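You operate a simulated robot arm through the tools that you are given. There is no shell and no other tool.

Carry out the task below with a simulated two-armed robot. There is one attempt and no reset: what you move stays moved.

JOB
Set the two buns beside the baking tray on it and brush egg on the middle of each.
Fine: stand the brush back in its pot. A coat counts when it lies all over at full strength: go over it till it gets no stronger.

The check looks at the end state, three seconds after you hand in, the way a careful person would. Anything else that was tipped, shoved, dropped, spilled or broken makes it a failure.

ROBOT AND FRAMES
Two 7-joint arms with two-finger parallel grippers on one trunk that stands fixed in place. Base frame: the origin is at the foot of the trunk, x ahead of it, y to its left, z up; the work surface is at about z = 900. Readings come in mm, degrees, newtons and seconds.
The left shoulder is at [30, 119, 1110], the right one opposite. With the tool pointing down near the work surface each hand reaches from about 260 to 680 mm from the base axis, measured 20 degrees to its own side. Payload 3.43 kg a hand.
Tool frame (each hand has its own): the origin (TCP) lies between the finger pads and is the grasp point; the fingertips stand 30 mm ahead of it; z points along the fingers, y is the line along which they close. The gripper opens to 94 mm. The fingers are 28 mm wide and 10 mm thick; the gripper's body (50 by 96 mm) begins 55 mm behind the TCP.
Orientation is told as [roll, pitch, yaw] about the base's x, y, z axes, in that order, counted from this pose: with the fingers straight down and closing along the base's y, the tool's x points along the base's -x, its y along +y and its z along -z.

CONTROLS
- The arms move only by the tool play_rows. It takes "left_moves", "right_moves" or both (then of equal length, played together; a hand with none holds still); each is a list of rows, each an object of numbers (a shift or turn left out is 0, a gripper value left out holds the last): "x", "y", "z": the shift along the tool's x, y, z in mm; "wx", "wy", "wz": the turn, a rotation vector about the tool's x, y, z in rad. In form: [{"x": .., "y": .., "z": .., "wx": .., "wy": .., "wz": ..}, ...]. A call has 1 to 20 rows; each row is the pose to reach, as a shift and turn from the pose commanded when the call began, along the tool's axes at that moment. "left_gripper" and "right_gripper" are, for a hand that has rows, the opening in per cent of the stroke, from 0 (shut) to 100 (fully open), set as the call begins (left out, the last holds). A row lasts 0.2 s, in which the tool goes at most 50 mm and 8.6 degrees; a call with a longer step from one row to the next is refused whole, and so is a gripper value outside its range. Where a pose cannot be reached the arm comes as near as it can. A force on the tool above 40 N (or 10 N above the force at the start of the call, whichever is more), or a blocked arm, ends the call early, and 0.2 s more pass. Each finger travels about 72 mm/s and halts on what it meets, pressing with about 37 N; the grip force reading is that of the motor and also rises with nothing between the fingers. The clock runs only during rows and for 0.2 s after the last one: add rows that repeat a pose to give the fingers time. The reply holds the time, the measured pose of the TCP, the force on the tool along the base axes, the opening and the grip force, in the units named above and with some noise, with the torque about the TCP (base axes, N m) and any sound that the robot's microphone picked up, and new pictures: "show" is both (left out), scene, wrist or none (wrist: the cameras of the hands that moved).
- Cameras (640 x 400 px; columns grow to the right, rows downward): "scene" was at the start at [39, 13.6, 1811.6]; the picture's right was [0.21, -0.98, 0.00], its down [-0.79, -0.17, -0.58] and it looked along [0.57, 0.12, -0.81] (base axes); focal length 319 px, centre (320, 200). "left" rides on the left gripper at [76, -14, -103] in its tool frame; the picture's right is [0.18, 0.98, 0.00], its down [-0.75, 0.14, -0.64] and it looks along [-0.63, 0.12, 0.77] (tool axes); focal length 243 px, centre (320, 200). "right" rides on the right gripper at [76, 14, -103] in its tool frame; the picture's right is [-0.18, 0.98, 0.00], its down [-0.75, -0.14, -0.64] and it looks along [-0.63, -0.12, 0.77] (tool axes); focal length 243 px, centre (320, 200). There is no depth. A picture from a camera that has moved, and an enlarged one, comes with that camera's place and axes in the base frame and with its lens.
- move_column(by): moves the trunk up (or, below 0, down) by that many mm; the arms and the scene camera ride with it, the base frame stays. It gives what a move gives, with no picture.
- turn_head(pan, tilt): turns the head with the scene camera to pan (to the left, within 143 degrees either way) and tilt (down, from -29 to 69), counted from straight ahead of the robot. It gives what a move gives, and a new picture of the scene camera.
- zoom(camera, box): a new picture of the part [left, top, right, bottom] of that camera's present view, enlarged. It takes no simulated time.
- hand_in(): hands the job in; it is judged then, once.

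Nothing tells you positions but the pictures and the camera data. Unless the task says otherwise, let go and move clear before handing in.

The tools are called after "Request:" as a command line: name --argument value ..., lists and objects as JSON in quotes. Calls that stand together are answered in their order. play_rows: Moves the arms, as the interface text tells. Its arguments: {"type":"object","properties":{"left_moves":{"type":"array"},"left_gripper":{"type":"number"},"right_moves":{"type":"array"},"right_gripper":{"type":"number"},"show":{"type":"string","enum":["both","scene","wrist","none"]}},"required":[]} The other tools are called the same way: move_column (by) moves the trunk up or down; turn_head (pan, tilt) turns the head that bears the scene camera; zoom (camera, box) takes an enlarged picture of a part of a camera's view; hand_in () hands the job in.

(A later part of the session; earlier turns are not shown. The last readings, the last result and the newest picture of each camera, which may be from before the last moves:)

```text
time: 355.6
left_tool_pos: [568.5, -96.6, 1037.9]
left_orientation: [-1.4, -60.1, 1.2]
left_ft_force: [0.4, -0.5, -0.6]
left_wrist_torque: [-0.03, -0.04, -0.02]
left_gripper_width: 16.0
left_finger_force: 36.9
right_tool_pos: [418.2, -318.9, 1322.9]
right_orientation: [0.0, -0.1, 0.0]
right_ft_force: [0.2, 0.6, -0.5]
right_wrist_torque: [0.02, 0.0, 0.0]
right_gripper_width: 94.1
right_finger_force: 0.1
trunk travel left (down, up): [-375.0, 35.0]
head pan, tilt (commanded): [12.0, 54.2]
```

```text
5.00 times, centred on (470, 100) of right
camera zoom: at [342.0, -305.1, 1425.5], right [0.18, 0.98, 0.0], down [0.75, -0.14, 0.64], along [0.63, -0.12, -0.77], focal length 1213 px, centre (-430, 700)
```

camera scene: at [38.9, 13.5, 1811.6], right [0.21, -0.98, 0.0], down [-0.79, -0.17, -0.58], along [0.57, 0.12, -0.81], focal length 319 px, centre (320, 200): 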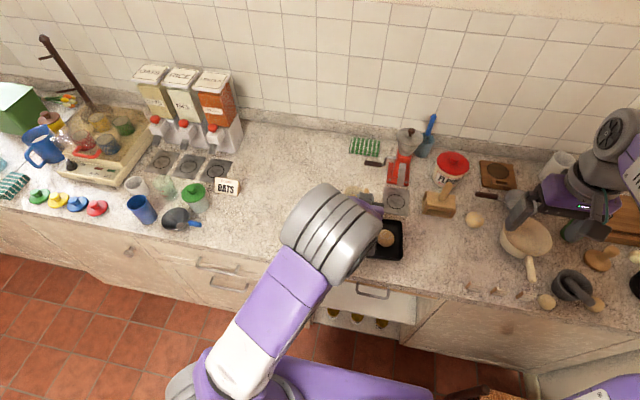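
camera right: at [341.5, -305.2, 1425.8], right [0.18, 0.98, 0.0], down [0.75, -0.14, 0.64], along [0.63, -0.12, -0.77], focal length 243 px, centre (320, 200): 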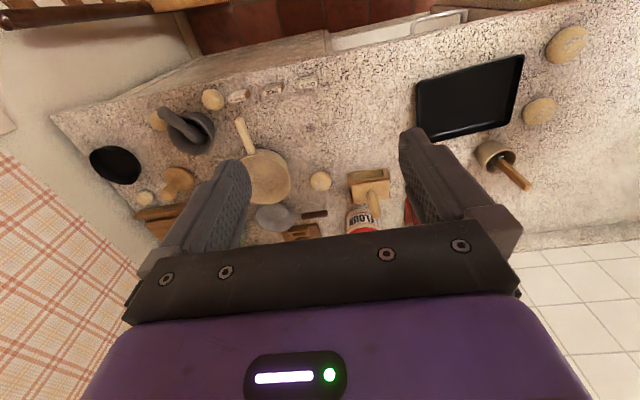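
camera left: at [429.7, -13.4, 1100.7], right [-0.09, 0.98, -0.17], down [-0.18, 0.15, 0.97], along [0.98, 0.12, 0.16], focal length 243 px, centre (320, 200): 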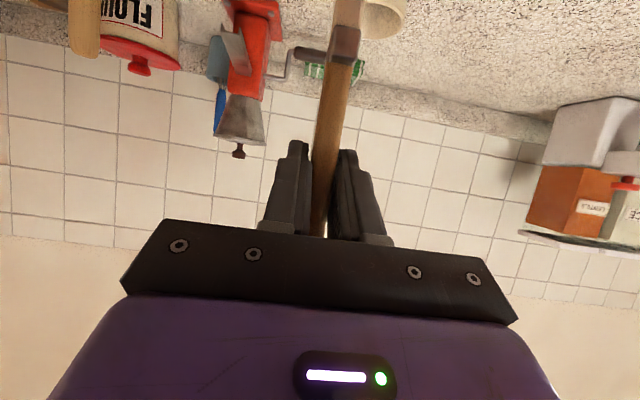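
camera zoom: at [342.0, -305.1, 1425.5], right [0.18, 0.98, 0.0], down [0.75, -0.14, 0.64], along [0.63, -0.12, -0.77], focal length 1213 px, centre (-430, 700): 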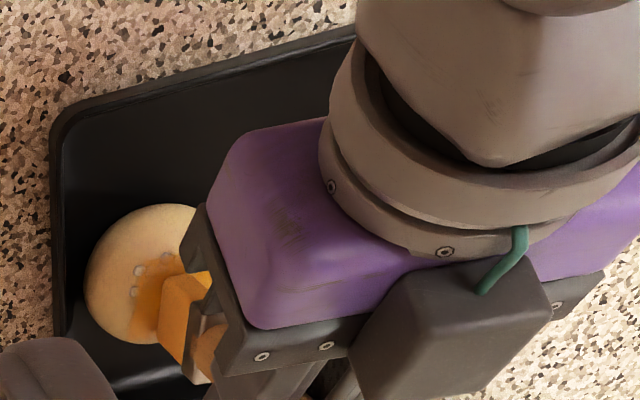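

There's no contact at the old height, so the brush may have slid up a little in the grip. I keep stepping down carefully until it touches.

Request:
play_rows --left_moves '[{"x": 0.6, "z": 0.35}, {"x": 0.6, "z": 0.35}]' --show "none"

Request:
play_rows --left_moves '[{"x": 0.6, "z": 0.35}, {"x": 0.6, "z": 0.35}]' --show "none"

Request:
play_rows --left_moves '[{"x": 0.45, "z": 0.25}, {"x": 0.45, "z": 0.25}]' --show "none"

```text
time: 356.2
left_tool_pos: [569.7, -97.3, 1038.6]
left_orientation: [-1.4, -60.0, 1.2]
left_ft_force: [-0.4, 0.0, -0.2]
left_wrist_torque: [-0.02, 0.0, 0.01]
left_gripper_width: 16.1
left_finger_force: 36.5
right_tool_pos: [416.4, -319.2, 1323.0]
right_orientation: [0.0, 0.1, 0.0]
right_ft_force: [-0.2, 0.9, 0.1]
right_wrist_torque: [-0.01, -0.02, 0.02]
right_gripper_width: 94.0
right_finger_force: 0.0
trunk travel left (down, up): [-375.0, 35.0]
head pan, tilt (commanded): [12.0, 54.2]
```

```text
time: 356.8
left_tool_pos: [569.0, -97.1, 1037.4]
left_orientation: [-1.4, -60.0, 1.2]
left_ft_force: [0.0, 0.7, 1.4]
left_wrist_torque: [-0.07, -0.01, -0.01]
left_gripper_width: 16.0
left_finger_force: 37.0
right_tool_pos: [416.6, -319.5, 1322.2]
right_orientation: [0.1, 0.1, 0.1]
right_ft_force: [0.3, -0.2, 0.5]
right_wrist_torque: [-0.02, 0.05, 0.01]
right_gripper_width: 94.1
right_finger_force: 0.1
trunk travel left (down, up): [-375.0, 35.0]
head pan, tilt (commanded): [12.0, 54.2]
```

```text
time: 357.4
left_tool_pos: [567.8, -97.2, 1038.4]
left_orientation: [-1.4, -60.1, 1.3]
left_ft_force: [0.9, -0.4, 4.5]
left_wrist_torque: [0.0, -0.07, 0.0]
left_gripper_width: 16.1
left_finger_force: 36.8
right_tool_pos: [417.7, -319.6, 1323.1]
right_orientation: [0.0, 0.0, -0.1]
right_ft_force: [0.6, 0.0, 0.9]
right_wrist_torque: [0.03, -0.02, 0.02]
right_gripper_width: 94.2
right_finger_force: 0.1
trunk travel left (down, up): [-375.0, 35.0]
head pan, tilt (commanded): [12.0, 54.2]
```

Contact is at 4.5 N with the new offset (the brush slid up about 2.5 mm in the grip). Now strokes toward -y that follow the dome down, in the middle and on the near side.

Request:
play_rows --left_moves '[{"y": -3}, {"y": -6}, {"y": -9, "x": 0.13, "z": 0.08}, {"y": -12, "x": 0.6, "z": 0.35}, {"y": -15, "x": 1.4, "z": 0.8}, {"y": -18, "x": 2.6, "z": 1.5}, {"y": -21, "x": 3.9, "z": 2.25}, {"y": -21, "x": -5.7, "z": -3.3}, {"y": 0, "x": 0.8, "z": -14.6}, {"y": 0, "x": 6.5, "z": -11.26}, {"y": -3, "x": 6.5, "z": -11.26}, {"y": -6, "x": 6.5, "z": -11.26}, {"y": -9, "x": 6.63, "z": -11.18}, {"y": -12, "x": 7.1, "z": -10.9}, {"y": -15, "x": 7.9, "z": -10.46}, {"y": -18, "x": 9.1, "z": -9.76}, {"y": -20, "x": 10, "z": -9.3}, {"y": -20, "x": 0.8, "z": -14.6}, {"y": 0, "x": 0.8, "z": -14.6}]' --show "none"

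Request:
play_rows --left_moves '[{"x": 5.7, "z": 3.3}, {"x": 5.7, "z": 3.3, "y": 3}, {"x": 5.7, "z": 3.3, "y": 6}, {"x": 5.83, "z": 3.38, "y": 9}, {"x": 6.3, "z": 3.65, "y": 12}, {"x": 7.1, "z": 4.1, "y": 15}, {"x": 8.3, "z": 4.8, "y": 18}, {"x": 9.2, "z": 5.3, "y": 20}, {"x": 0, "z": 0, "y": 20}, {"x": -40, "z": -23, "y": 25}, {"x": -40, "z": -23, "y": 45}]' --show "none"

Request:
zoom --camera "right" --box '[420, 60, 520, 140]'

Request:
zoom --camera "right" --box '[430, 95, 470, 127]'

```text
time: 361.4
left_tool_pos: [555.3, -95.3, 1041.2]
left_orientation: [-1.5, -59.9, 1.4]
left_ft_force: [0.0, -0.5, -1.1]
left_wrist_torque: [-0.04, -0.03, 0.0]
left_gripper_width: 15.9
left_finger_force: 37.5
right_tool_pos: [416.9, -317.9, 1323.9]
right_orientation: [0.0, 0.0, 0.0]
right_ft_force: [0.7, 1.0, 0.1]
right_wrist_torque: [-0.05, 0.0, -0.01]
right_gripper_width: 94.0
right_finger_force: 0.1
trunk travel left (down, up): [-375.0, 35.0]
head pan, tilt (commanded): [12.0, 54.2]
```

```text
time: 363.8
left_tool_pos: [558.5, -51.3, 1088.8]
left_orientation: [-1.5, -60.0, 1.2]
left_ft_force: [-0.2, 0.0, -0.4]
left_wrist_torque: [-0.02, -0.03, -0.04]
left_gripper_width: 16.0
left_finger_force: 37.3
right_tool_pos: [417.9, -318.8, 1322.0]
right_orientation: [0.0, 0.0, 0.1]
right_ft_force: [0.2, -0.3, -0.6]
right_wrist_torque: [0.01, 0.07, 0.0]
right_gripper_width: 94.0
right_finger_force: 0.0
trunk travel left (down, up): [-375.0, 35.0]
head pan, tilt (commanded): [12.0, 54.2]
```

```text
5.00 times, centred on (470, 100) of right
camera zoom: at [343.2, -304.5, 1425.4], right [0.18, 0.98, 0.0], down [0.75, -0.14, 0.64], along [0.63, -0.12, -0.77], focal length 1213 px, centre (-430, 700)
```

zoom: 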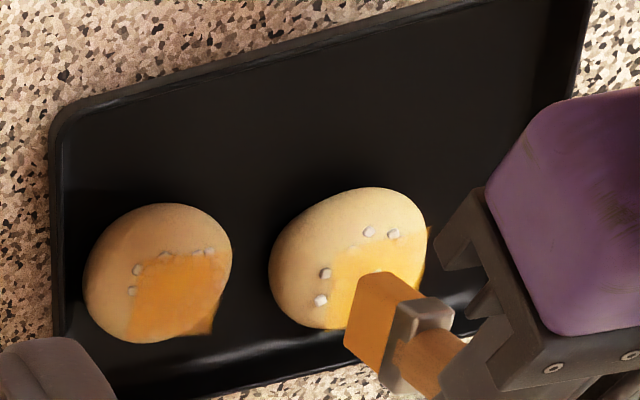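

```text
12.50 times, centred on (450, 111) of right
camera zoom: at [343.2, -304.5, 1425.4], right [0.18, 0.98, 0.0], down [0.75, -0.14, 0.64], along [0.63, -0.12, -0.77], focal length 3033 px, centre (-1305, 1312)
```

zoom: 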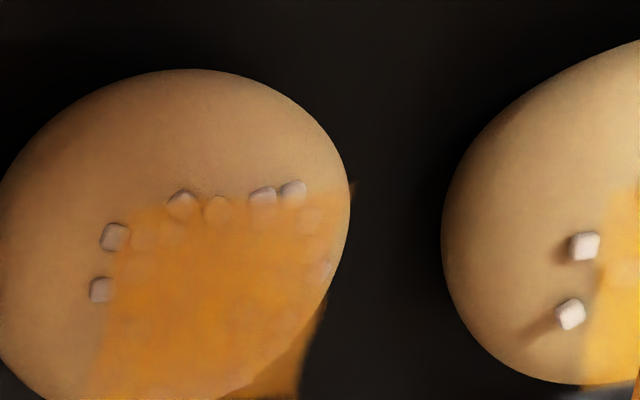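

The right bun's coat looks even to its borders. One more check from above with the arm over the pot.

Request:
play_rows --left_moves '[{"x": -12, "z": 8, "y": 8}, {"x": -24, "z": 28, "y": 25}, {"x": -36, "z": 49, "y": 42}, {"x": -48, "z": 70, "y": 58}, {"x": -60, "z": 91, "y": 74}, {"x": -69, "z": 108, "y": 88}, {"x": -71, "z": 112, "y": 91}, {"x": -71, "z": 112, "y": 91}]' --show "none"

Request:
zoom --camera "scene" --box '[368, 221, 400, 241]'

Request:
zoom --camera "scene" --box '[345, 216, 377, 236]'

Request:
zoom --camera "right" --box '[470, 120, 590, 210]'

```text
time: 365.6
left_tool_pos: [688.0, 38.5, 1090.5]
left_orientation: [-1.4, -59.9, 1.2]
left_ft_force: [0.4, -1.1, 0.3]
left_wrist_torque: [0.0, 0.01, 0.03]
left_gripper_width: 15.9
left_finger_force: 37.0
right_tool_pos: [417.8, -319.9, 1322.8]
right_orientation: [0.0, -0.1, 0.0]
right_ft_force: [0.1, -0.5, -0.3]
right_wrist_torque: [0.05, -0.01, 0.01]
right_gripper_width: 94.1
right_finger_force: 0.0
trunk travel left (down, up): [-375.0, 35.0]
head pan, tilt (commanded): [12.0, 54.2]
```

```text
16.00 times, centred on (384, 231) of scene
camera zoom: at [39.2, 13.7, 1811.6], right [0.21, -0.98, 0.0], down [-0.79, -0.17, -0.58], along [0.57, 0.12, -0.81], focal length 5098 px, centre (-704, -296)
```

zoom: 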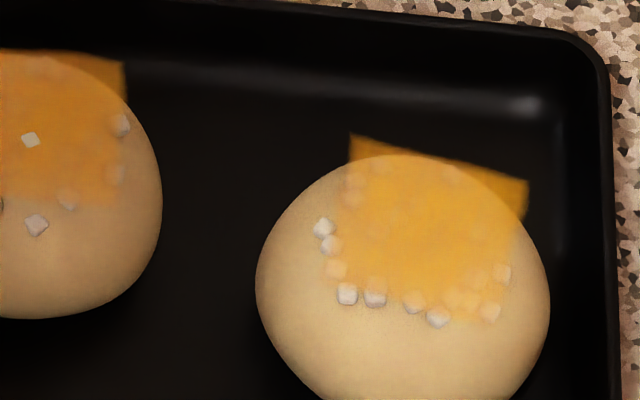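

```text
16.00 times, centred on (361, 226) of scene
camera zoom: at [39.2, 13.7, 1811.6], right [0.21, -0.98, 0.0], down [-0.79, -0.17, -0.58], along [0.57, 0.12, -0.81], focal length 5098 px, centre (-336, -216)
```

zoom: 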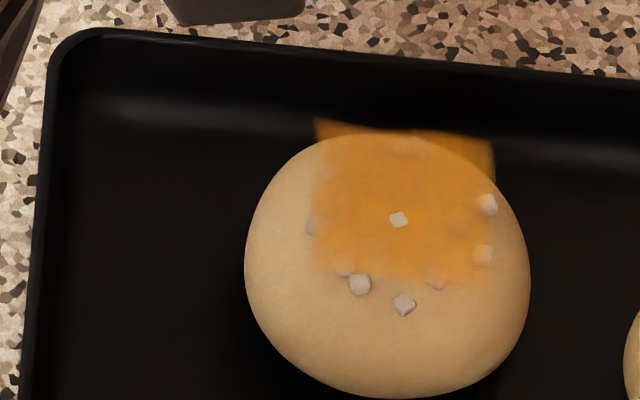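

```text
4.44 times, centred on (530, 165) of right
camera zoom: at [342.2, -305.0, 1425.5], right [0.18, 0.98, 0.0], down [0.75, -0.14, 0.64], along [0.63, -0.12, -0.77], focal length 1078 px, centre (-613, 356)
```

zoom: 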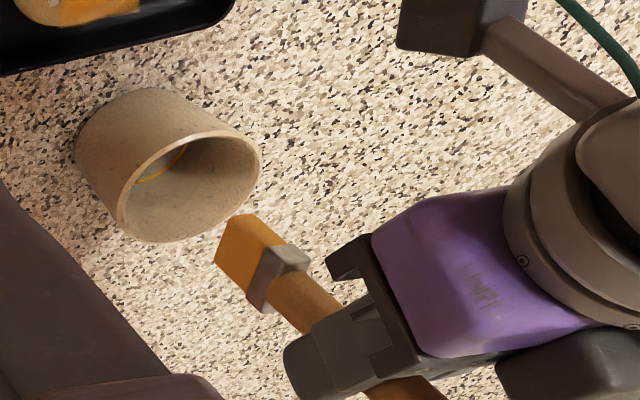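

The coats hardly change any more, which suggests they're at full strength. To be sure about the right bun's -y/near corner, I dip once more, this time all the way to the egg since the brush sits higher in the grip.

Request:
play_rows --left_moves '[{"x": 7, "z": 7}, {"x": 22, "z": 16}, {"x": 38, "z": 25}, {"x": 52, "z": 33}, {"x": 59, "z": 37}, {"x": 62, "z": 38.7}, {"x": 62, "z": 38.7}]' --show "none"

Request:
play_rows --left_moves '[{"x": 1.3, "z": 0.75}, {"x": 1.3, "z": 0.75}]' --show "none"

Request:
play_rows --left_moves '[{"x": 1.3, "z": 0.75}, {"x": 1.3, "z": 0.75}]' --show "none"

```text
time: 367.2
left_tool_pos: [690.0, 38.2, 1019.3]
left_orientation: [-1.4, -60.0, 1.2]
left_ft_force: [0.0, -0.3, -0.8]
left_wrist_torque: [0.05, 0.03, 0.02]
left_gripper_width: 15.7
left_finger_force: 37.2
right_tool_pos: [418.4, -319.3, 1322.5]
right_orientation: [0.0, -0.1, -0.1]
right_ft_force: [-0.4, 0.1, -0.5]
right_wrist_torque: [-0.03, 0.02, -0.01]
right_gripper_width: 93.8
right_finger_force: 0.0
trunk travel left (down, up): [-375.0, 35.0]
head pan, tilt (commanded): [12.0, 54.2]
```

```text
time: 367.8
left_tool_pos: [690.3, 36.8, 1018.9]
left_orientation: [-1.4, -60.0, 1.2]
left_ft_force: [0.3, 0.2, 0.1]
left_wrist_torque: [-0.03, -0.01, 0.03]
left_gripper_width: 16.3
left_finger_force: 37.2
right_tool_pos: [418.1, -320.0, 1323.9]
right_orientation: [-0.1, 0.0, 0.0]
right_ft_force: [0.1, -0.3, 0.0]
right_wrist_torque: [0.03, -0.01, 0.04]
right_gripper_width: 94.1
right_finger_force: 0.1
trunk travel left (down, up): [-375.0, 35.0]
head pan, tilt (commanded): [12.0, 54.2]
```

```text
time: 368.4
left_tool_pos: [690.8, 38.4, 1018.2]
left_orientation: [-1.3, -60.1, 1.1]
left_ft_force: [0.2, 1.4, 0.0]
left_wrist_torque: [-0.02, -0.01, -0.03]
left_gripper_width: 16.0
left_finger_force: 37.5
right_tool_pos: [418.1, -318.5, 1323.5]
right_orientation: [0.0, -0.1, 0.0]
right_ft_force: [0.5, 0.1, 0.4]
right_wrist_torque: [0.04, -0.01, -0.02]
right_gripper_width: 93.8
right_finger_force: 0.1
trunk travel left (down, up): [-375.0, 35.0]
head pan, tilt (commanded): [12.0, 54.2]
```

Request:
play_rows --left_moves '[{"x": 1.3, "z": 0.75}, {"x": 1.3, "z": 0.75}]' --show "none"

Request:
play_rows --left_moves '[{"x": 0.9, "z": 0.5}, {"x": 0.9, "z": 0.5}]' --show "none"

```text
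time: 369.0
left_tool_pos: [691.3, 37.1, 1016.3]
left_orientation: [-1.5, -60.0, 1.2]
left_ft_force: [-0.2, 0.4, 0.0]
left_wrist_torque: [0.03, -0.02, -0.02]
left_gripper_width: 15.8
left_finger_force: 37.2
right_tool_pos: [417.9, -319.5, 1322.0]
right_orientation: [0.0, 0.0, 0.0]
right_ft_force: [-0.4, 0.8, -0.1]
right_wrist_torque: [0.0, 0.0, 0.0]
right_gripper_width: 93.8
right_finger_force: 0.0
trunk travel left (down, up): [-375.0, 35.0]
head pan, tilt (commanded): [12.0, 54.2]
```

```text
time: 369.6
left_tool_pos: [690.4, 38.4, 1014.5]
left_orientation: [-1.4, -60.1, 1.3]
left_ft_force: [0.7, 1.0, -1.3]
left_wrist_torque: [-0.01, 0.01, 0.01]
left_gripper_width: 16.0
left_finger_force: 37.3
right_tool_pos: [417.4, -320.2, 1323.7]
right_orientation: [0.0, 0.0, -0.1]
right_ft_force: [0.2, 0.8, -0.8]
right_wrist_torque: [0.0, 0.0, 0.02]
right_gripper_width: 94.0
right_finger_force: 0.1
trunk travel left (down, up): [-375.0, 35.0]
head pan, tilt (commanded): [12.0, 54.2]
```

The tip is near the pot's floor, well in the egg. I swirl gently and lift out.

Request:
play_rows --left_moves '[{"y": 3}, {"y": 4}, {"y": 0}, {"y": -4}, {"y": -4}, {"y": 0}, {"y": 0}, {"x": -9, "z": -5}, {"x": -23, "z": -13.3}, {"x": -38, "z": -22}, {"x": -54, "z": -31}, {"x": -67.5, "z": -39}, {"x": -67.5, "z": -39}, {"x": -67.5, "z": -39}]' --show "none"

Request:
zoom --camera "right" --box '[470, 120, 590, 210]'

```text
time: 372.6
left_tool_pos: [689.5, 36.3, 1093.7]
left_orientation: [-1.4, -60.0, 1.3]
left_ft_force: [-0.4, -0.5, -0.3]
left_wrist_torque: [0.01, 0.02, 0.01]
left_gripper_width: 16.2
left_finger_force: 36.6
right_tool_pos: [417.7, -318.7, 1322.6]
right_orientation: [0.0, 0.0, 0.0]
right_ft_force: [1.9, 0.0, 0.8]
right_wrist_torque: [0.02, 0.0, 0.01]
right_gripper_width: 94.0
right_finger_force: 0.0
trunk travel left (down, up): [-375.0, 35.0]
head pan, tilt (commanded): [12.0, 54.2]
```

```text
4.44 times, centred on (530, 165) of right
camera zoom: at [341.9, -305.1, 1425.5], right [0.18, 0.98, 0.0], down [0.75, -0.14, 0.64], along [0.63, -0.12, -0.77], focal length 1078 px, centre (-613, 356)
```

zoom: 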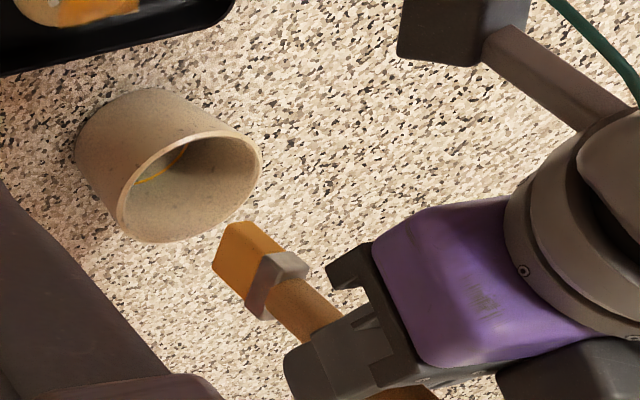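

Loaded. I go to the right bun's near side and feel for contact.

Request:
play_rows --left_moves '[{"x": 6.7, "z": -11.6, "y": -13.5}, {"x": 16, "z": -27.8, "y": -32.5}, {"x": 25.4, "z": -44, "y": -51.4}, {"x": 34.8, "z": -60.3, "y": -70.3}, {"x": 44.2, "z": -76.5, "y": -89.2}, {"x": 53.5, "z": -92.7, "y": -108.2}, {"x": 61.6, "z": -106.6, "y": -124.4}, {"x": 66.9, "z": -115.9, "y": -135.2}, {"x": 90, "z": -102.5, "y": -135.2}, {"x": 110, "z": -91, "y": -135.2}, {"x": 114.5, "z": -88.4, "y": -135.2}, {"x": 114.5, "z": -88.4, "y": -135.2}]' --show "none"

Request:
play_rows --left_moves '[{"x": 0.9, "z": 0.5}, {"x": 0.9, "z": 0.5}]' --show "none"

Request:
play_rows --left_moves '[{"x": 0.6, "z": 0.35}, {"x": 0.6, "z": 0.35}]' --show "none"

Request:
play_rows --left_moves '[{"x": 0.45, "z": 0.25}, {"x": 0.45, "z": 0.25}]' --show "none"

```text
time: 375.2
left_tool_pos: [557.2, -95.8, 1040.1]
left_orientation: [-1.4, -59.9, 1.1]
left_ft_force: [-0.9, -0.6, -0.5]
left_wrist_torque: [-0.05, 0.03, -0.02]
left_gripper_width: 15.9
left_finger_force: 37.1
right_tool_pos: [419.1, -319.2, 1322.5]
right_orientation: [0.0, -0.1, 0.0]
right_ft_force: [-0.5, 0.5, -0.1]
right_wrist_torque: [0.01, -0.01, -0.02]
right_gripper_width: 94.6
right_finger_force: 0.1
trunk travel left (down, up): [-375.0, 35.0]
head pan, tilt (commanded): [12.0, 54.2]
```

```text
time: 375.8
left_tool_pos: [556.4, -95.8, 1039.6]
left_orientation: [-1.4, -60.0, 1.2]
left_ft_force: [-1.4, -0.4, -0.5]
left_wrist_torque: [0.01, 0.0, -0.01]
left_gripper_width: 15.9
left_finger_force: 37.7
right_tool_pos: [416.8, -319.6, 1323.2]
right_orientation: [-0.1, 0.0, 0.0]
right_ft_force: [-0.2, 0.6, 0.1]
right_wrist_torque: [0.01, 0.02, 0.0]
right_gripper_width: 94.0
right_finger_force: 0.0
trunk travel left (down, up): [-375.0, 35.0]
head pan, tilt (commanded): [12.0, 54.2]
```

```text
time: 376.4
left_tool_pos: [556.2, -95.3, 1038.4]
left_orientation: [-1.4, -60.0, 1.1]
left_ft_force: [0.0, -0.3, 0.2]
left_wrist_torque: [-0.01, -0.03, 0.03]
left_gripper_width: 15.6
left_finger_force: 36.8
right_tool_pos: [417.7, -318.6, 1323.8]
right_orientation: [0.0, 0.1, 0.1]
right_ft_force: [-1.1, -0.2, -0.3]
right_wrist_torque: [0.01, -0.01, 0.0]
right_gripper_width: 94.0
right_finger_force: 0.0
trunk travel left (down, up): [-375.0, 35.0]
head pan, tilt (commanded): [12.0, 54.2]
```

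```text
time: 377.0
left_tool_pos: [557.3, -95.8, 1037.8]
left_orientation: [-1.3, -60.0, 1.1]
left_ft_force: [0.2, -0.1, 1.7]
left_wrist_torque: [0.02, 0.03, 0.0]
left_gripper_width: 16.0
left_finger_force: 37.3
right_tool_pos: [418.1, -319.1, 1323.7]
right_orientation: [0.0, -0.1, 0.0]
right_ft_force: [-0.9, 0.1, -0.4]
right_wrist_torque: [0.0, -0.02, 0.01]
right_gripper_width: 94.2
right_finger_force: 0.0
trunk travel left (down, up): [-375.0, 35.0]
head pan, tilt (commanded): [12.0, 54.2]
```

Light contact. I stroke toward -y following the dome, first here and then 8 mm further to the near side.

Request:
play_rows --left_moves '[{"x": 0.35, "z": 0.2}, {"x": 0.35, "z": 0.2, "y": -3}, {"x": 0.35, "z": 0.2, "y": -6}, {"x": 0.35, "z": 0.2, "y": -9}, {"x": 0.48, "z": 0.28, "y": -12}, {"x": 0.95, "z": 0.55, "y": -15}, {"x": 1.75, "z": 1.0, "y": -18}, {"x": 2.95, "z": 1.7, "y": -21}, {"x": 3.8, "z": 2.2, "y": -23}, {"x": -5.4, "z": -3.1, "y": -23}, {"x": -1.4, "z": -10, "y": -2}, {"x": 5.2, "z": -6.2, "y": -2}, {"x": 5.2, "z": -6.2, "y": -5}, {"x": 5.2, "z": -6.2, "y": -8}, {"x": 5.35, "z": -6.1, "y": -11}, {"x": 5.8, "z": -5.9, "y": -14}, {"x": 6.6, "z": -5.4, "y": -17}, {"x": 7.8, "z": -4.7, "y": -20}, {"x": -1.4, "z": -10, "y": -20}, {"x": -1.4, "z": -10, "y": 0}]' --show "none"

Request:
play_rows --left_moves '[{"x": 6.6, "z": 3.8}, {"x": 6.6, "z": 3.8, "y": 3}, {"x": 6.6, "z": 3.8, "y": 6}, {"x": 6.75, "z": 3.9, "y": 9}, {"x": 7.2, "z": 4.1, "y": 12}, {"x": 8, "z": 4.6, "y": 15}, {"x": 9.2, "z": 5.3, "y": 18}, {"x": 0, "z": 0, "y": 18}, {"x": -4, "z": 6.9, "y": 0}, {"x": 1.75, "z": 10.2, "y": 0}, {"x": 1.75, "z": 10.2, "y": 3}, {"x": 1.75, "z": 10.2, "y": 6}, {"x": 1.9, "z": 10.3, "y": 9}, {"x": 2.35, "z": 10.55, "y": 12}, {"x": 3.15, "z": 11, "y": 15}, {"x": 4.3, "z": 11.7, "y": 18}, {"x": -4, "z": 6.9, "y": 18}, {"x": -40, "z": -14, "y": 25}, {"x": -40, "z": -14, "y": 45}]' --show "none"

Request:
zoom --camera "right" --box '[420, 60, 520, 140]'

Request:
zoom --camera "right" --box '[430, 95, 470, 127]'

```text
time: 381.2
left_tool_pos: [549.4, -96.3, 1043.4]
left_orientation: [-1.4, -59.9, 1.2]
left_ft_force: [-0.5, -0.1, -0.2]
left_wrist_torque: [-0.02, 0.03, -0.04]
left_gripper_width: 15.7
left_finger_force: 37.2
right_tool_pos: [418.1, -318.6, 1322.2]
right_orientation: [-0.1, 0.0, 0.0]
right_ft_force: [0.1, 0.7, -1.3]
right_wrist_torque: [0.03, 0.02, 0.01]
right_gripper_width: 93.9
right_finger_force: 0.0
trunk travel left (down, up): [-375.0, 35.0]
head pan, tilt (commanded): [12.0, 54.2]
```

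```text
time: 385.2
left_tool_pos: [557.4, -50.2, 1085.5]
left_orientation: [-1.4, -59.9, 1.2]
left_ft_force: [0.5, 0.5, -1.0]
left_wrist_torque: [0.03, 0.0, 0.03]
left_gripper_width: 15.9
left_finger_force: 37.1
right_tool_pos: [418.4, -318.7, 1322.6]
right_orientation: [0.0, 0.1, 0.0]
right_ft_force: [0.1, -0.1, 0.3]
right_wrist_torque: [0.0, -0.04, 0.0]
right_gripper_width: 93.9
right_finger_force: 0.0
trunk travel left (down, up): [-375.0, 35.0]
head pan, tilt (commanded): [12.0, 54.2]
```

```text
5.00 times, centred on (470, 100) of right
camera zoom: at [342.9, -304.7, 1425.4], right [0.18, 0.98, 0.0], down [0.75, -0.14, 0.64], along [0.63, -0.12, -0.77], focal length 1213 px, centre (-430, 700)
```

zoom: 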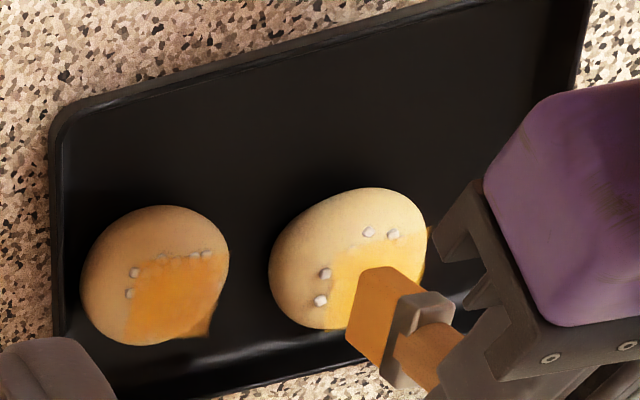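

```text
12.50 times, centred on (450, 111) of right
camera zoom: at [342.9, -304.7, 1425.4], right [0.18, 0.98, 0.0], down [0.75, -0.14, 0.64], along [0.63, -0.12, -0.77], focal length 3033 px, centre (-1305, 1312)
```

zoom: 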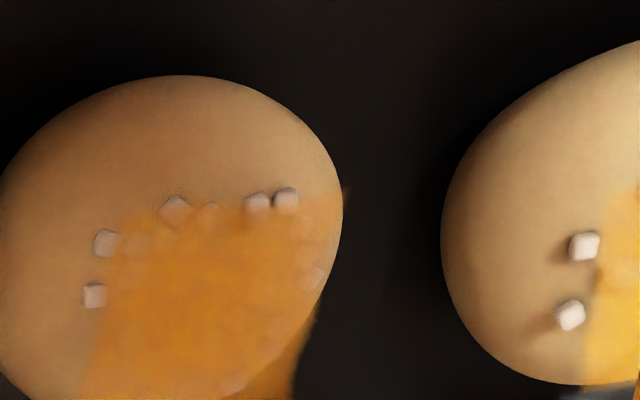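

That filled the near edge and corners noticeably. Back to the pot for the view from above.

Request:
play_rows --left_moves '[{"x": -12, "z": 8, "y": 8}, {"x": -24, "z": 28, "y": 25}, {"x": -36, "z": 49, "y": 42}, {"x": -48, "z": 70, "y": 58}, {"x": -60, "z": 91, "y": 74}, {"x": -69, "z": 108, "y": 86}, {"x": -71.5, "z": 112.5, "y": 89}, {"x": -71.5, "z": 112.5, "y": 89}]' --show "none"

Request:
zoom --camera "scene" --box '[368, 221, 400, 241]'

Request:
zoom --camera "scene" --box '[345, 216, 377, 236]'

```text
time: 387.0
left_tool_pos: [690.7, 35.0, 1091.0]
left_orientation: [-1.4, -60.0, 1.4]
left_ft_force: [-0.4, 0.0, -0.3]
left_wrist_torque: [0.02, -0.02, 0.0]
left_gripper_width: 15.8
left_finger_force: 36.8
right_tool_pos: [417.6, -319.3, 1322.6]
right_orientation: [0.0, -0.1, -0.1]
right_ft_force: [-0.6, 0.1, -1.0]
right_wrist_torque: [0.02, 0.01, -0.02]
right_gripper_width: 93.7
right_finger_force: 0.1
trunk travel left (down, up): [-375.0, 35.0]
head pan, tilt (commanded): [12.0, 54.2]
```

```text
16.00 times, centred on (384, 231) of scene
camera zoom: at [39.1, 13.7, 1811.6], right [0.21, -0.98, 0.0], down [-0.79, -0.17, -0.58], along [0.57, 0.12, -0.81], focal length 5098 px, centre (-704, -296)
```

zoom: 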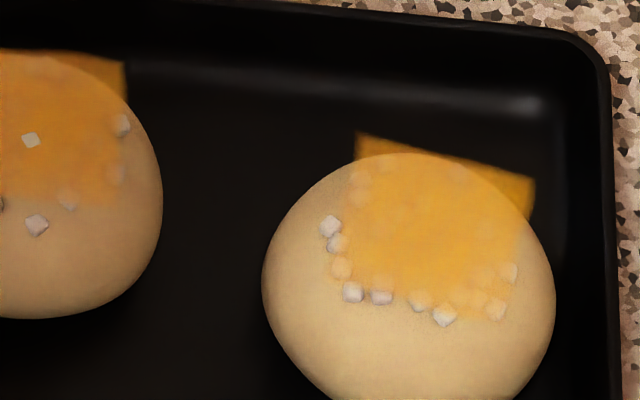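

```text
16.00 times, centred on (361, 226) of scene
camera zoom: at [39.1, 13.7, 1811.6], right [0.21, -0.98, 0.0], down [-0.79, -0.17, -0.58], along [0.57, 0.12, -0.81], focal length 5098 px, centre (-336, -216)
```

zoom: 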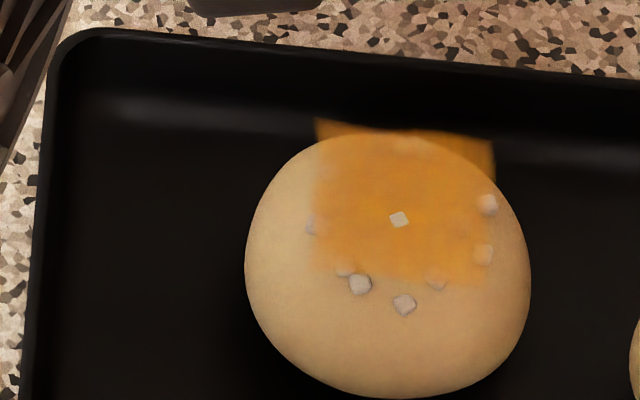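

Both look nearly uniform. I'll give the left bun the same dome-following edge strokes, after one more dip.

Request:
play_rows --left_moves '[{"x": 8.7, "z": 5}, {"x": 24, "z": 14}, {"x": 40, "z": 23}, {"x": 54, "z": 31}, {"x": 61, "z": 35.2}, {"x": 64.1, "z": 37, "y": 1}, {"x": 64.1, "z": 37, "y": 1}]' --show "none"

Request:
play_rows --left_moves '[{"x": 1.3, "z": 0.75}, {"x": 1.3, "z": 0.75, "y": 3}, {"x": 1.3, "z": 0.75, "y": 4}, {"x": 1.3, "z": 0.75, "y": 0}, {"x": 1.3, "z": 0.75, "y": -3}, {"x": 1.3, "z": 0.75, "y": 0}, {"x": 1.3, "z": 0.75, "y": 0}]' --show "none"

```text
time: 388.6
left_tool_pos: [689.2, 37.6, 1016.7]
left_orientation: [-1.4, -60.0, 1.2]
left_ft_force: [0.2, -0.7, -0.8]
left_wrist_torque: [-0.03, -0.01, 0.01]
left_gripper_width: 16.0
left_finger_force: 37.0
right_tool_pos: [417.0, -319.1, 1321.7]
right_orientation: [0.0, 0.1, 0.0]
right_ft_force: [0.8, 0.3, -0.9]
right_wrist_torque: [0.02, 0.01, 0.02]
right_gripper_width: 94.2
right_finger_force: 0.1
trunk travel left (down, up): [-375.0, 35.0]
head pan, tilt (commanded): [12.0, 54.2]
```

```text
time: 390.2
left_tool_pos: [690.4, 36.6, 1013.8]
left_orientation: [-1.4, -59.9, 1.1]
left_ft_force: [-0.5, -0.8, 0.2]
left_wrist_torque: [-0.01, 0.02, -0.02]
left_gripper_width: 15.9
left_finger_force: 37.2
right_tool_pos: [416.8, -318.9, 1321.8]
right_orientation: [0.0, -0.1, 0.0]
right_ft_force: [0.4, -0.5, -0.4]
right_wrist_torque: [-0.01, 0.0, -0.02]
right_gripper_width: 93.9
right_finger_force: 0.0
trunk travel left (down, up): [-375.0, 35.0]
head pan, tilt (commanded): [12.0, 54.2]
```

Request:
play_rows --left_moves '[{"x": -9, "z": -5}, {"x": -23, "z": -13.3}, {"x": -38, "z": -22}, {"x": -54, "z": -31}, {"x": -67.5, "z": -39}, {"x": -67.5, "z": -39}, {"x": -67.5, "z": -39}, {"x": -67.5, "z": -39}, {"x": -58.1, "z": -55.3, "y": -8.4}, {"x": -43.6, "z": -80.4, "y": -21.3}, {"x": -28.5, "z": -106.5, "y": -34.7}, {"x": -14.1, "z": -131.6, "y": -47.6}, {"x": -4.65, "z": -147.9, "y": -56}, {"x": 18, "z": -135, "y": -56}, {"x": 38, "z": -123.5, "y": -56}, {"x": 41.6, "z": -121.2, "y": -56}, {"x": 41.6, "z": -121.2, "y": -56}]' --show "none"

Request:
zoom --camera "right" --box '[440, 70, 540, 150]'

Request:
play_rows --left_moves '[{"x": 0.9, "z": 0.5}, {"x": 0.9, "z": 0.5}]' --show "none"

Request:
play_rows --left_moves '[{"x": 0.6, "z": 0.35}, {"x": 0.6, "z": 0.35}]' --show "none"

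```text
time: 393.8
left_tool_pos: [564.8, -19.1, 1039.2]
left_orientation: [-1.4, -60.0, 1.2]
left_ft_force: [-0.2, -0.1, 0.4]
left_wrist_torque: [0.03, 0.0, -0.02]
left_gripper_width: 15.8
left_finger_force: 36.8
right_tool_pos: [417.1, -319.1, 1321.9]
right_orientation: [-0.1, 0.0, 0.0]
right_ft_force: [0.2, 0.1, 0.9]
right_wrist_torque: [0.03, -0.01, 0.03]
right_gripper_width: 94.0
right_finger_force: 0.1
trunk travel left (down, up): [-375.0, 35.0]
head pan, tilt (commanded): [12.0, 54.2]
```

```text
5.00 times, centred on (490, 110) of right
camera zoom: at [342.1, -305.2, 1425.5], right [0.18, 0.98, 0.0], down [0.75, -0.14, 0.64], along [0.63, -0.12, -0.77], focal length 1213 px, centre (-530, 650)
```

zoom: 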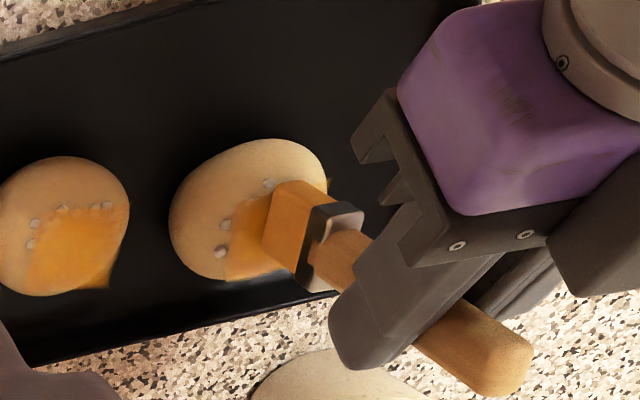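

```text
time: 394.4
left_tool_pos: [564.5, -17.8, 1037.9]
left_orientation: [-1.4, -60.0, 1.2]
left_ft_force: [0.0, -0.3, 0.6]
left_wrist_torque: [-0.01, -0.01, -0.01]
left_gripper_width: 16.1
left_finger_force: 37.4
right_tool_pos: [416.6, -317.9, 1321.7]
right_orientation: [0.0, 0.0, 0.0]
right_ft_force: [0.4, -0.6, -0.4]
right_wrist_torque: [0.04, 0.01, -0.02]
right_gripper_width: 94.2
right_finger_force: 0.0
trunk travel left (down, up): [-375.0, 35.0]
head pan, tilt (commanded): [12.0, 54.2]
```

```text
time: 395.0
left_tool_pos: [563.5, -18.4, 1037.1]
left_orientation: [-1.5, -60.0, 1.3]
left_ft_force: [-0.4, -0.8, 0.3]
left_wrist_torque: [-0.02, 0.02, 0.0]
left_gripper_width: 16.0
left_finger_force: 36.7
right_tool_pos: [416.4, -320.2, 1321.7]
right_orientation: [0.0, 0.0, -0.1]
right_ft_force: [-0.2, 0.2, 0.4]
right_wrist_torque: [-0.02, 0.01, 0.0]
right_gripper_width: 93.9
right_finger_force: 0.0
trunk travel left (down, up): [-375.0, 35.0]
head pan, tilt (commanded): [12.0, 54.2]
```

Request:
play_rows --left_moves '[{"x": 0.6, "z": 0.35}, {"x": 0.6, "z": 0.35}]' --show "none"

Request:
play_rows --left_moves '[{"x": 0.45, "z": 0.25}, {"x": 0.45, "z": 0.25}]' --show "none"

```text
time: 395.6
left_tool_pos: [565.0, -18.3, 1037.7]
left_orientation: [-1.3, -60.0, 1.1]
left_ft_force: [-0.4, -0.1, 1.6]
left_wrist_torque: [0.01, -0.01, 0.01]
left_gripper_width: 15.8
left_finger_force: 37.0
right_tool_pos: [417.7, -318.3, 1322.4]
right_orientation: [0.0, 0.0, 0.0]
right_ft_force: [1.5, -0.2, 0.0]
right_wrist_torque: [0.0, -0.01, -0.02]
right_gripper_width: 94.1
right_finger_force: 0.0
trunk travel left (down, up): [-375.0, 35.0]
head pan, tilt (commanded): [12.0, 54.2]
```

```text
time: 396.2
left_tool_pos: [565.3, -18.8, 1036.4]
left_orientation: [-1.4, -60.1, 1.3]
left_ft_force: [-0.3, 0.3, 5.5]
left_wrist_torque: [-0.07, 0.01, -0.03]
left_gripper_width: 15.8
left_finger_force: 37.0
right_tool_pos: [416.6, -319.2, 1322.7]
right_orientation: [0.1, 0.0, 0.0]
right_ft_force: [-0.4, 0.4, 0.2]
right_wrist_torque: [0.02, -0.01, -0.02]
right_gripper_width: 93.8
right_finger_force: 0.1
trunk travel left (down, up): [-375.0, 35.0]
head pan, tilt (commanded): [12.0, 54.2]
```

Contact is at 5.5 N. Dome-following strokes on the left bun: near strip both ways, further out, then the middle.

Request:
play_rows --left_moves '[{"y": 3}, {"y": 6}, {"y": 9, "x": 0.13, "z": 0.08}, {"y": 12, "x": 0.6, "z": 0.35}, {"y": 15, "x": 1.4, "z": 0.8}, {"y": 18, "x": 2.6, "z": 1.5}, {"y": 21, "x": 3.9, "z": 2.25}, {"y": 21, "x": -5.7, "z": -3.3}, {"y": 0, "x": -5.7, "z": -3.3}, {"y": 0}, {"y": -3}, {"y": -6}, {"y": -9, "x": 0.13, "z": 0.08}, {"y": -12, "x": 0.6, "z": 0.35}, {"y": -15, "x": 1.4, "z": 0.8}, {"y": -18, "x": 2.6, "z": 1.5}, {"y": -21, "x": 3.9, "z": 2.25}, {"y": -21, "x": -5.7, "z": -3.3}, {"y": 0, "x": -1.7, "z": -10.2}]' --show "none"

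Request:
play_rows --left_moves '[{"x": 6.6, "z": 3.8}, {"x": 6.6, "z": 3.8, "y": 3}, {"x": 6.6, "z": 3.8, "y": 6}, {"x": 6.75, "z": 3.9, "y": 9}, {"x": 7.2, "z": 4.1, "y": 12}, {"x": 8, "z": 4.6, "y": 15}, {"x": 9.2, "z": 5.3, "y": 18}, {"x": 0, "z": 0, "y": 18}, {"x": 0, "z": 0, "y": 0}, {"x": 6.6, "z": 3.8, "y": 0}, {"x": 6.6, "z": 3.8, "y": -3}, {"x": 6.6, "z": 3.8, "y": -6}, {"x": 6.75, "z": 3.9, "y": -9}, {"x": 7.2, "z": 4.1, "y": -12}, {"x": 8, "z": 4.6, "y": -15}, {"x": 9.2, "z": 5.3, "y": -18}, {"x": 0, "z": 0, "y": -18}, {"x": -10, "z": 17.3, "y": 0}]' --show "none"

Request:
play_rows --left_moves '[{"x": 5.7, "z": 3.3}, {"x": 5.7, "z": 3.3, "y": 3}, {"x": 5.7, "z": 3.3, "y": 6}, {"x": 5.83, "z": 3.4, "y": 9}, {"x": 6.3, "z": 3.65, "y": 12}, {"x": 7.1, "z": 4.1, "y": 15}, {"x": 8.3, "z": 4.8, "y": 18}, {"x": 0, "z": 0, "y": 18}, {"x": 0, "z": 0, "y": 0}, {"x": 5.7, "z": 3.3, "y": 0}, {"x": 5.7, "z": 3.3, "y": -3}, {"x": 5.7, "z": 3.3, "y": -6}, {"x": 5.83, "z": 3.4, "y": -9}, {"x": 6.3, "z": 3.65, "y": -12}, {"x": 7.1, "z": 4.1, "y": -15}, {"x": 8.3, "z": 4.8, "y": -18}, {"x": 0, "z": 0, "y": -18}, {"x": -40, "z": -23, "y": 0}, {"x": -45, "z": -15, "y": 30}]' --show "none"

Request:
zoom --camera "right" --box '[440, 70, 540, 150]'

```text
time: 400.2
left_tool_pos: [555.7, -17.5, 1042.2]
left_orientation: [-1.5, -59.9, 1.2]
left_ft_force: [0.6, 0.1, 0.1]
left_wrist_torque: [0.02, -0.01, 0.0]
left_gripper_width: 15.7
left_finger_force: 37.1
right_tool_pos: [417.6, -318.5, 1323.4]
right_orientation: [0.1, 0.0, 0.0]
right_ft_force: [0.1, 0.4, 0.3]
right_wrist_torque: [-0.02, 0.04, 0.02]
right_gripper_width: 93.8
right_finger_force: 0.0
trunk travel left (down, up): [-375.0, 35.0]
head pan, tilt (commanded): [12.0, 54.2]
```

```text
time: 404.0
left_tool_pos: [577.9, -16.7, 1041.1]
left_orientation: [-1.3, -59.9, 1.2]
left_ft_force: [0.4, -0.1, -0.4]
left_wrist_torque: [0.0, 0.01, 0.01]
left_gripper_width: 16.0
left_finger_force: 37.0
right_tool_pos: [419.2, -317.7, 1321.8]
right_orientation: [-0.1, -0.1, 0.1]
right_ft_force: [0.9, -0.3, 0.1]
right_wrist_torque: [0.01, 0.04, 0.02]
right_gripper_width: 94.0
right_finger_force: 0.1
trunk travel left (down, up): [-375.0, 35.0]
head pan, tilt (commanded): [12.0, 54.2]
```

```text
time: 408.0
left_tool_pos: [587.3, 14.4, 1087.0]
left_orientation: [-1.4, -59.9, 1.2]
left_ft_force: [0.0, -0.4, -0.9]
left_wrist_torque: [0.02, -0.02, 0.01]
left_gripper_width: 15.9
left_finger_force: 36.9
right_tool_pos: [420.1, -318.6, 1322.9]
right_orientation: [0.0, 0.1, 0.0]
right_ft_force: [0.1, -0.7, -0.2]
right_wrist_torque: [-0.02, 0.02, -0.01]
right_gripper_width: 94.1
right_finger_force: 0.1
trunk travel left (down, up): [-375.0, 35.0]
head pan, tilt (commanded): [12.0, 54.2]
```

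```text
5.00 times, centred on (490, 110) of right
camera zoom: at [343.7, -304.4, 1425.2], right [0.18, 0.98, 0.0], down [0.75, -0.14, 0.64], along [0.63, -0.12, -0.77], focal length 1213 px, centre (-530, 650)
```

zoom: 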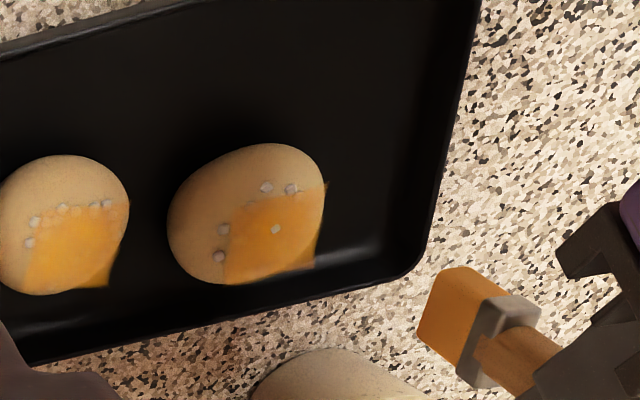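

Both coats look full and crisp. I move over the pot for a last check from above before putting the brush back.

Request:
play_rows --left_moves '[{"x": -12, "z": 6, "y": 3}, {"x": -24, "z": 26, "y": 9}, {"x": -36, "z": 48, "y": 14}, {"x": -48, "z": 70, "y": 19}, {"x": -56.3, "z": 86.5, "y": 23.3}, {"x": -56.3, "z": 86.5, "y": 23.3}, {"x": -56.3, "z": 86.5, "y": 23.3}]' --show "none"

Request:
zoom --camera "scene" --box '[345, 216, 377, 236]'

Request:
zoom --camera "scene" --box '[335, 205, 415, 265]'

Request:
zoom --camera "right" --box '[430, 80, 590, 200]'

Request:
zoom --camera "left" --box '[220, 0, 440, 240]'

```text
time: 409.6
left_tool_pos: [688.2, 35.6, 1093.1]
left_orientation: [-1.3, -60.0, 1.2]
left_ft_force: [0.6, -0.2, -0.4]
left_wrist_torque: [0.03, 0.0, 0.0]
left_gripper_width: 15.7
left_finger_force: 37.1
right_tool_pos: [417.7, -319.2, 1323.2]
right_orientation: [-0.1, -0.1, 0.0]
right_ft_force: [0.6, 0.2, -0.3]
right_wrist_torque: [-0.01, 0.0, 0.03]
right_gripper_width: 94.1
right_finger_force: 0.1
trunk travel left (down, up): [-375.0, 35.0]
head pan, tilt (commanded): [12.0, 54.2]
```

```text
16.00 times, centred on (361, 226) of scene
camera zoom: at [39.3, 13.6, 1811.6], right [0.21, -0.98, 0.0], down [-0.79, -0.17, -0.58], along [0.57, 0.12, -0.81], focal length 5098 px, centre (-336, -216)
```

zoom: 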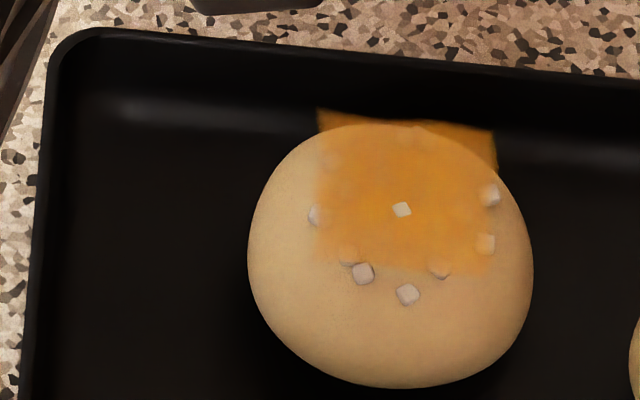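

```text
6.67 times, centred on (375, 235) of scene
camera zoom: at [39.3, 13.6, 1811.6], right [0.21, -0.98, 0.0], down [-0.79, -0.17, -0.58], along [0.57, 0.12, -0.81], focal length 2124 px, centre (-47, -33)
```

zoom: 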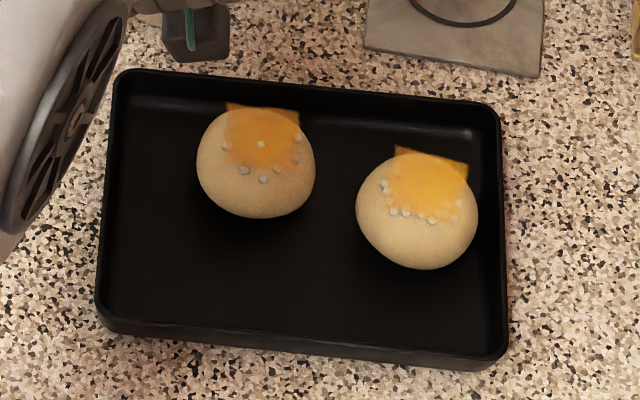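

```text
3.33 times, centred on (510, 140) of right
camera zoom: at [342.2, -305.2, 1425.5], right [0.18, 0.98, 0.0], down [0.75, -0.14, 0.64], along [0.63, -0.12, -0.77], focal length 809 px, centre (-313, 400)
```

zoom: 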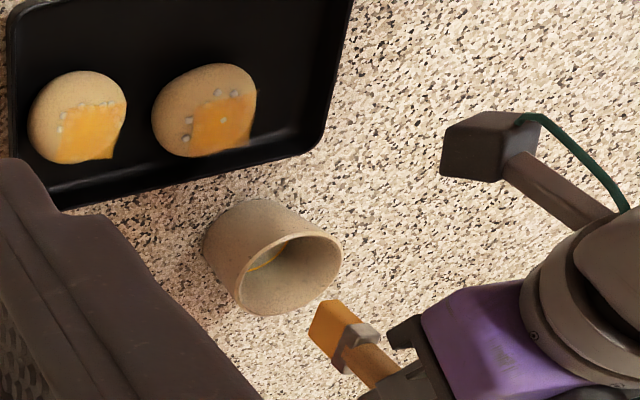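

```text
1.67 times, centred on (330, 120) of left
camera zoom: at [562.6, 21.2, 1079.4], right [-0.09, 0.98, -0.17], down [-0.18, 0.15, 0.97], along [0.98, 0.12, 0.16], focal length 404 px, centre (303, 333)
```

zoom: 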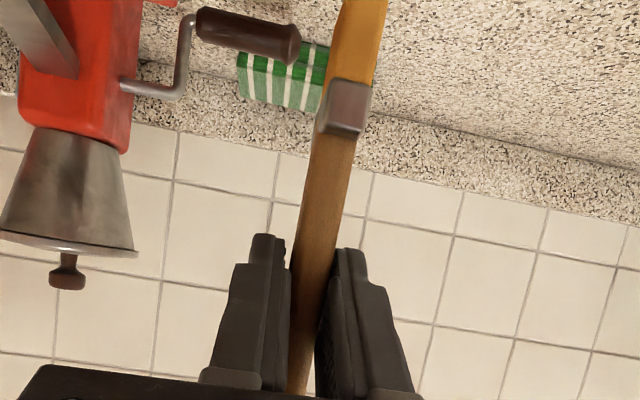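

Coats are complete and nothing else has moved. Now I stand the brush back in its pot: lower it to the floor of the pot where it stood before.

Request:
play_rows --left_moves '[{"x": -1, "z": 1.7, "y": 2}, {"x": 12, "z": 9, "y": 2}, {"x": 27, "z": 17.8, "y": 2.3}, {"x": 42, "z": 26.5, "y": 2.5}, {"x": 54, "z": 33.4, "y": 2.7}, {"x": 61, "z": 37.5, "y": 2.9}, {"x": 63.1, "z": 38.7, "y": 2.9}, {"x": 63.1, "z": 38.7, "y": 2.9}]' --show "none"

Request:
play_rows --left_moves '[{"x": 1.7, "z": 1}, {"x": 1.7, "z": 1}]' --show "none"

Request:
play_rows --left_moves '[{"x": 0.9, "z": 0.5}, {"x": 0.9, "z": 0.5}]' --show "none"

Request:
play_rows --left_moves '[{"x": 0.9, "z": 0.5}, {"x": 0.9, "z": 0.5}]' --show "none"

```text
time: 411.4
left_tool_pos: [689.6, 38.8, 1019.4]
left_orientation: [-1.4, -60.0, 1.2]
left_ft_force: [0.4, -0.2, 0.0]
left_wrist_torque: [0.02, 0.0, -0.01]
left_gripper_width: 15.7
left_finger_force: 37.0
right_tool_pos: [417.8, -320.0, 1322.2]
right_orientation: [-0.1, 0.1, 0.0]
right_ft_force: [-1.0, 0.3, 0.0]
right_wrist_torque: [0.01, -0.01, 0.0]
right_gripper_width: 93.9
right_finger_force: 0.1
trunk travel left (down, up): [-375.0, 35.0]
head pan, tilt (commanded): [12.0, 54.2]
```

```text
time: 412.0
left_tool_pos: [689.3, 39.2, 1017.3]
left_orientation: [-1.4, -60.0, 1.2]
left_ft_force: [0.9, -0.7, 0.0]
left_wrist_torque: [-0.01, -0.03, -0.03]
left_gripper_width: 16.0
left_finger_force: 36.9
right_tool_pos: [416.8, -318.9, 1321.2]
right_orientation: [0.0, 0.1, 0.0]
right_ft_force: [-0.1, 0.0, -0.5]
right_wrist_torque: [0.02, 0.01, 0.01]
right_gripper_width: 94.2
right_finger_force: 0.1
trunk travel left (down, up): [-375.0, 35.0]
head pan, tilt (commanded): [12.0, 54.2]
```

```text
time: 412.6
left_tool_pos: [690.3, 37.5, 1017.8]
left_orientation: [-1.3, -60.0, 1.1]
left_ft_force: [0.4, -0.3, -0.9]
left_wrist_torque: [0.01, -0.03, 0.06]
left_gripper_width: 15.7
left_finger_force: 36.3
right_tool_pos: [417.1, -319.7, 1322.1]
right_orientation: [0.0, 0.0, 0.1]
right_ft_force: [-0.3, 0.4, 0.4]
right_wrist_torque: [-0.01, -0.01, 0.03]
right_gripper_width: 93.8
right_finger_force: 0.1
trunk travel left (down, up): [-375.0, 35.0]
head pan, tilt (commanded): [12.0, 54.2]
```

```text
time: 413.2
left_tool_pos: [690.4, 37.8, 1017.0]
left_orientation: [-1.4, -60.1, 1.2]
left_ft_force: [-0.4, 0.2, 0.1]
left_wrist_torque: [0.0, -0.02, 0.0]
left_gripper_width: 16.0
left_finger_force: 37.0
right_tool_pos: [417.1, -320.1, 1322.6]
right_orientation: [0.0, 0.0, 0.0]
right_ft_force: [0.6, -0.1, -0.6]
right_wrist_torque: [-0.01, 0.03, -0.02]
right_gripper_width: 93.9
right_finger_force: 0.1
trunk travel left (down, up): [-375.0, 35.0]
head pan, tilt (commanded): [12.0, 54.2]
```

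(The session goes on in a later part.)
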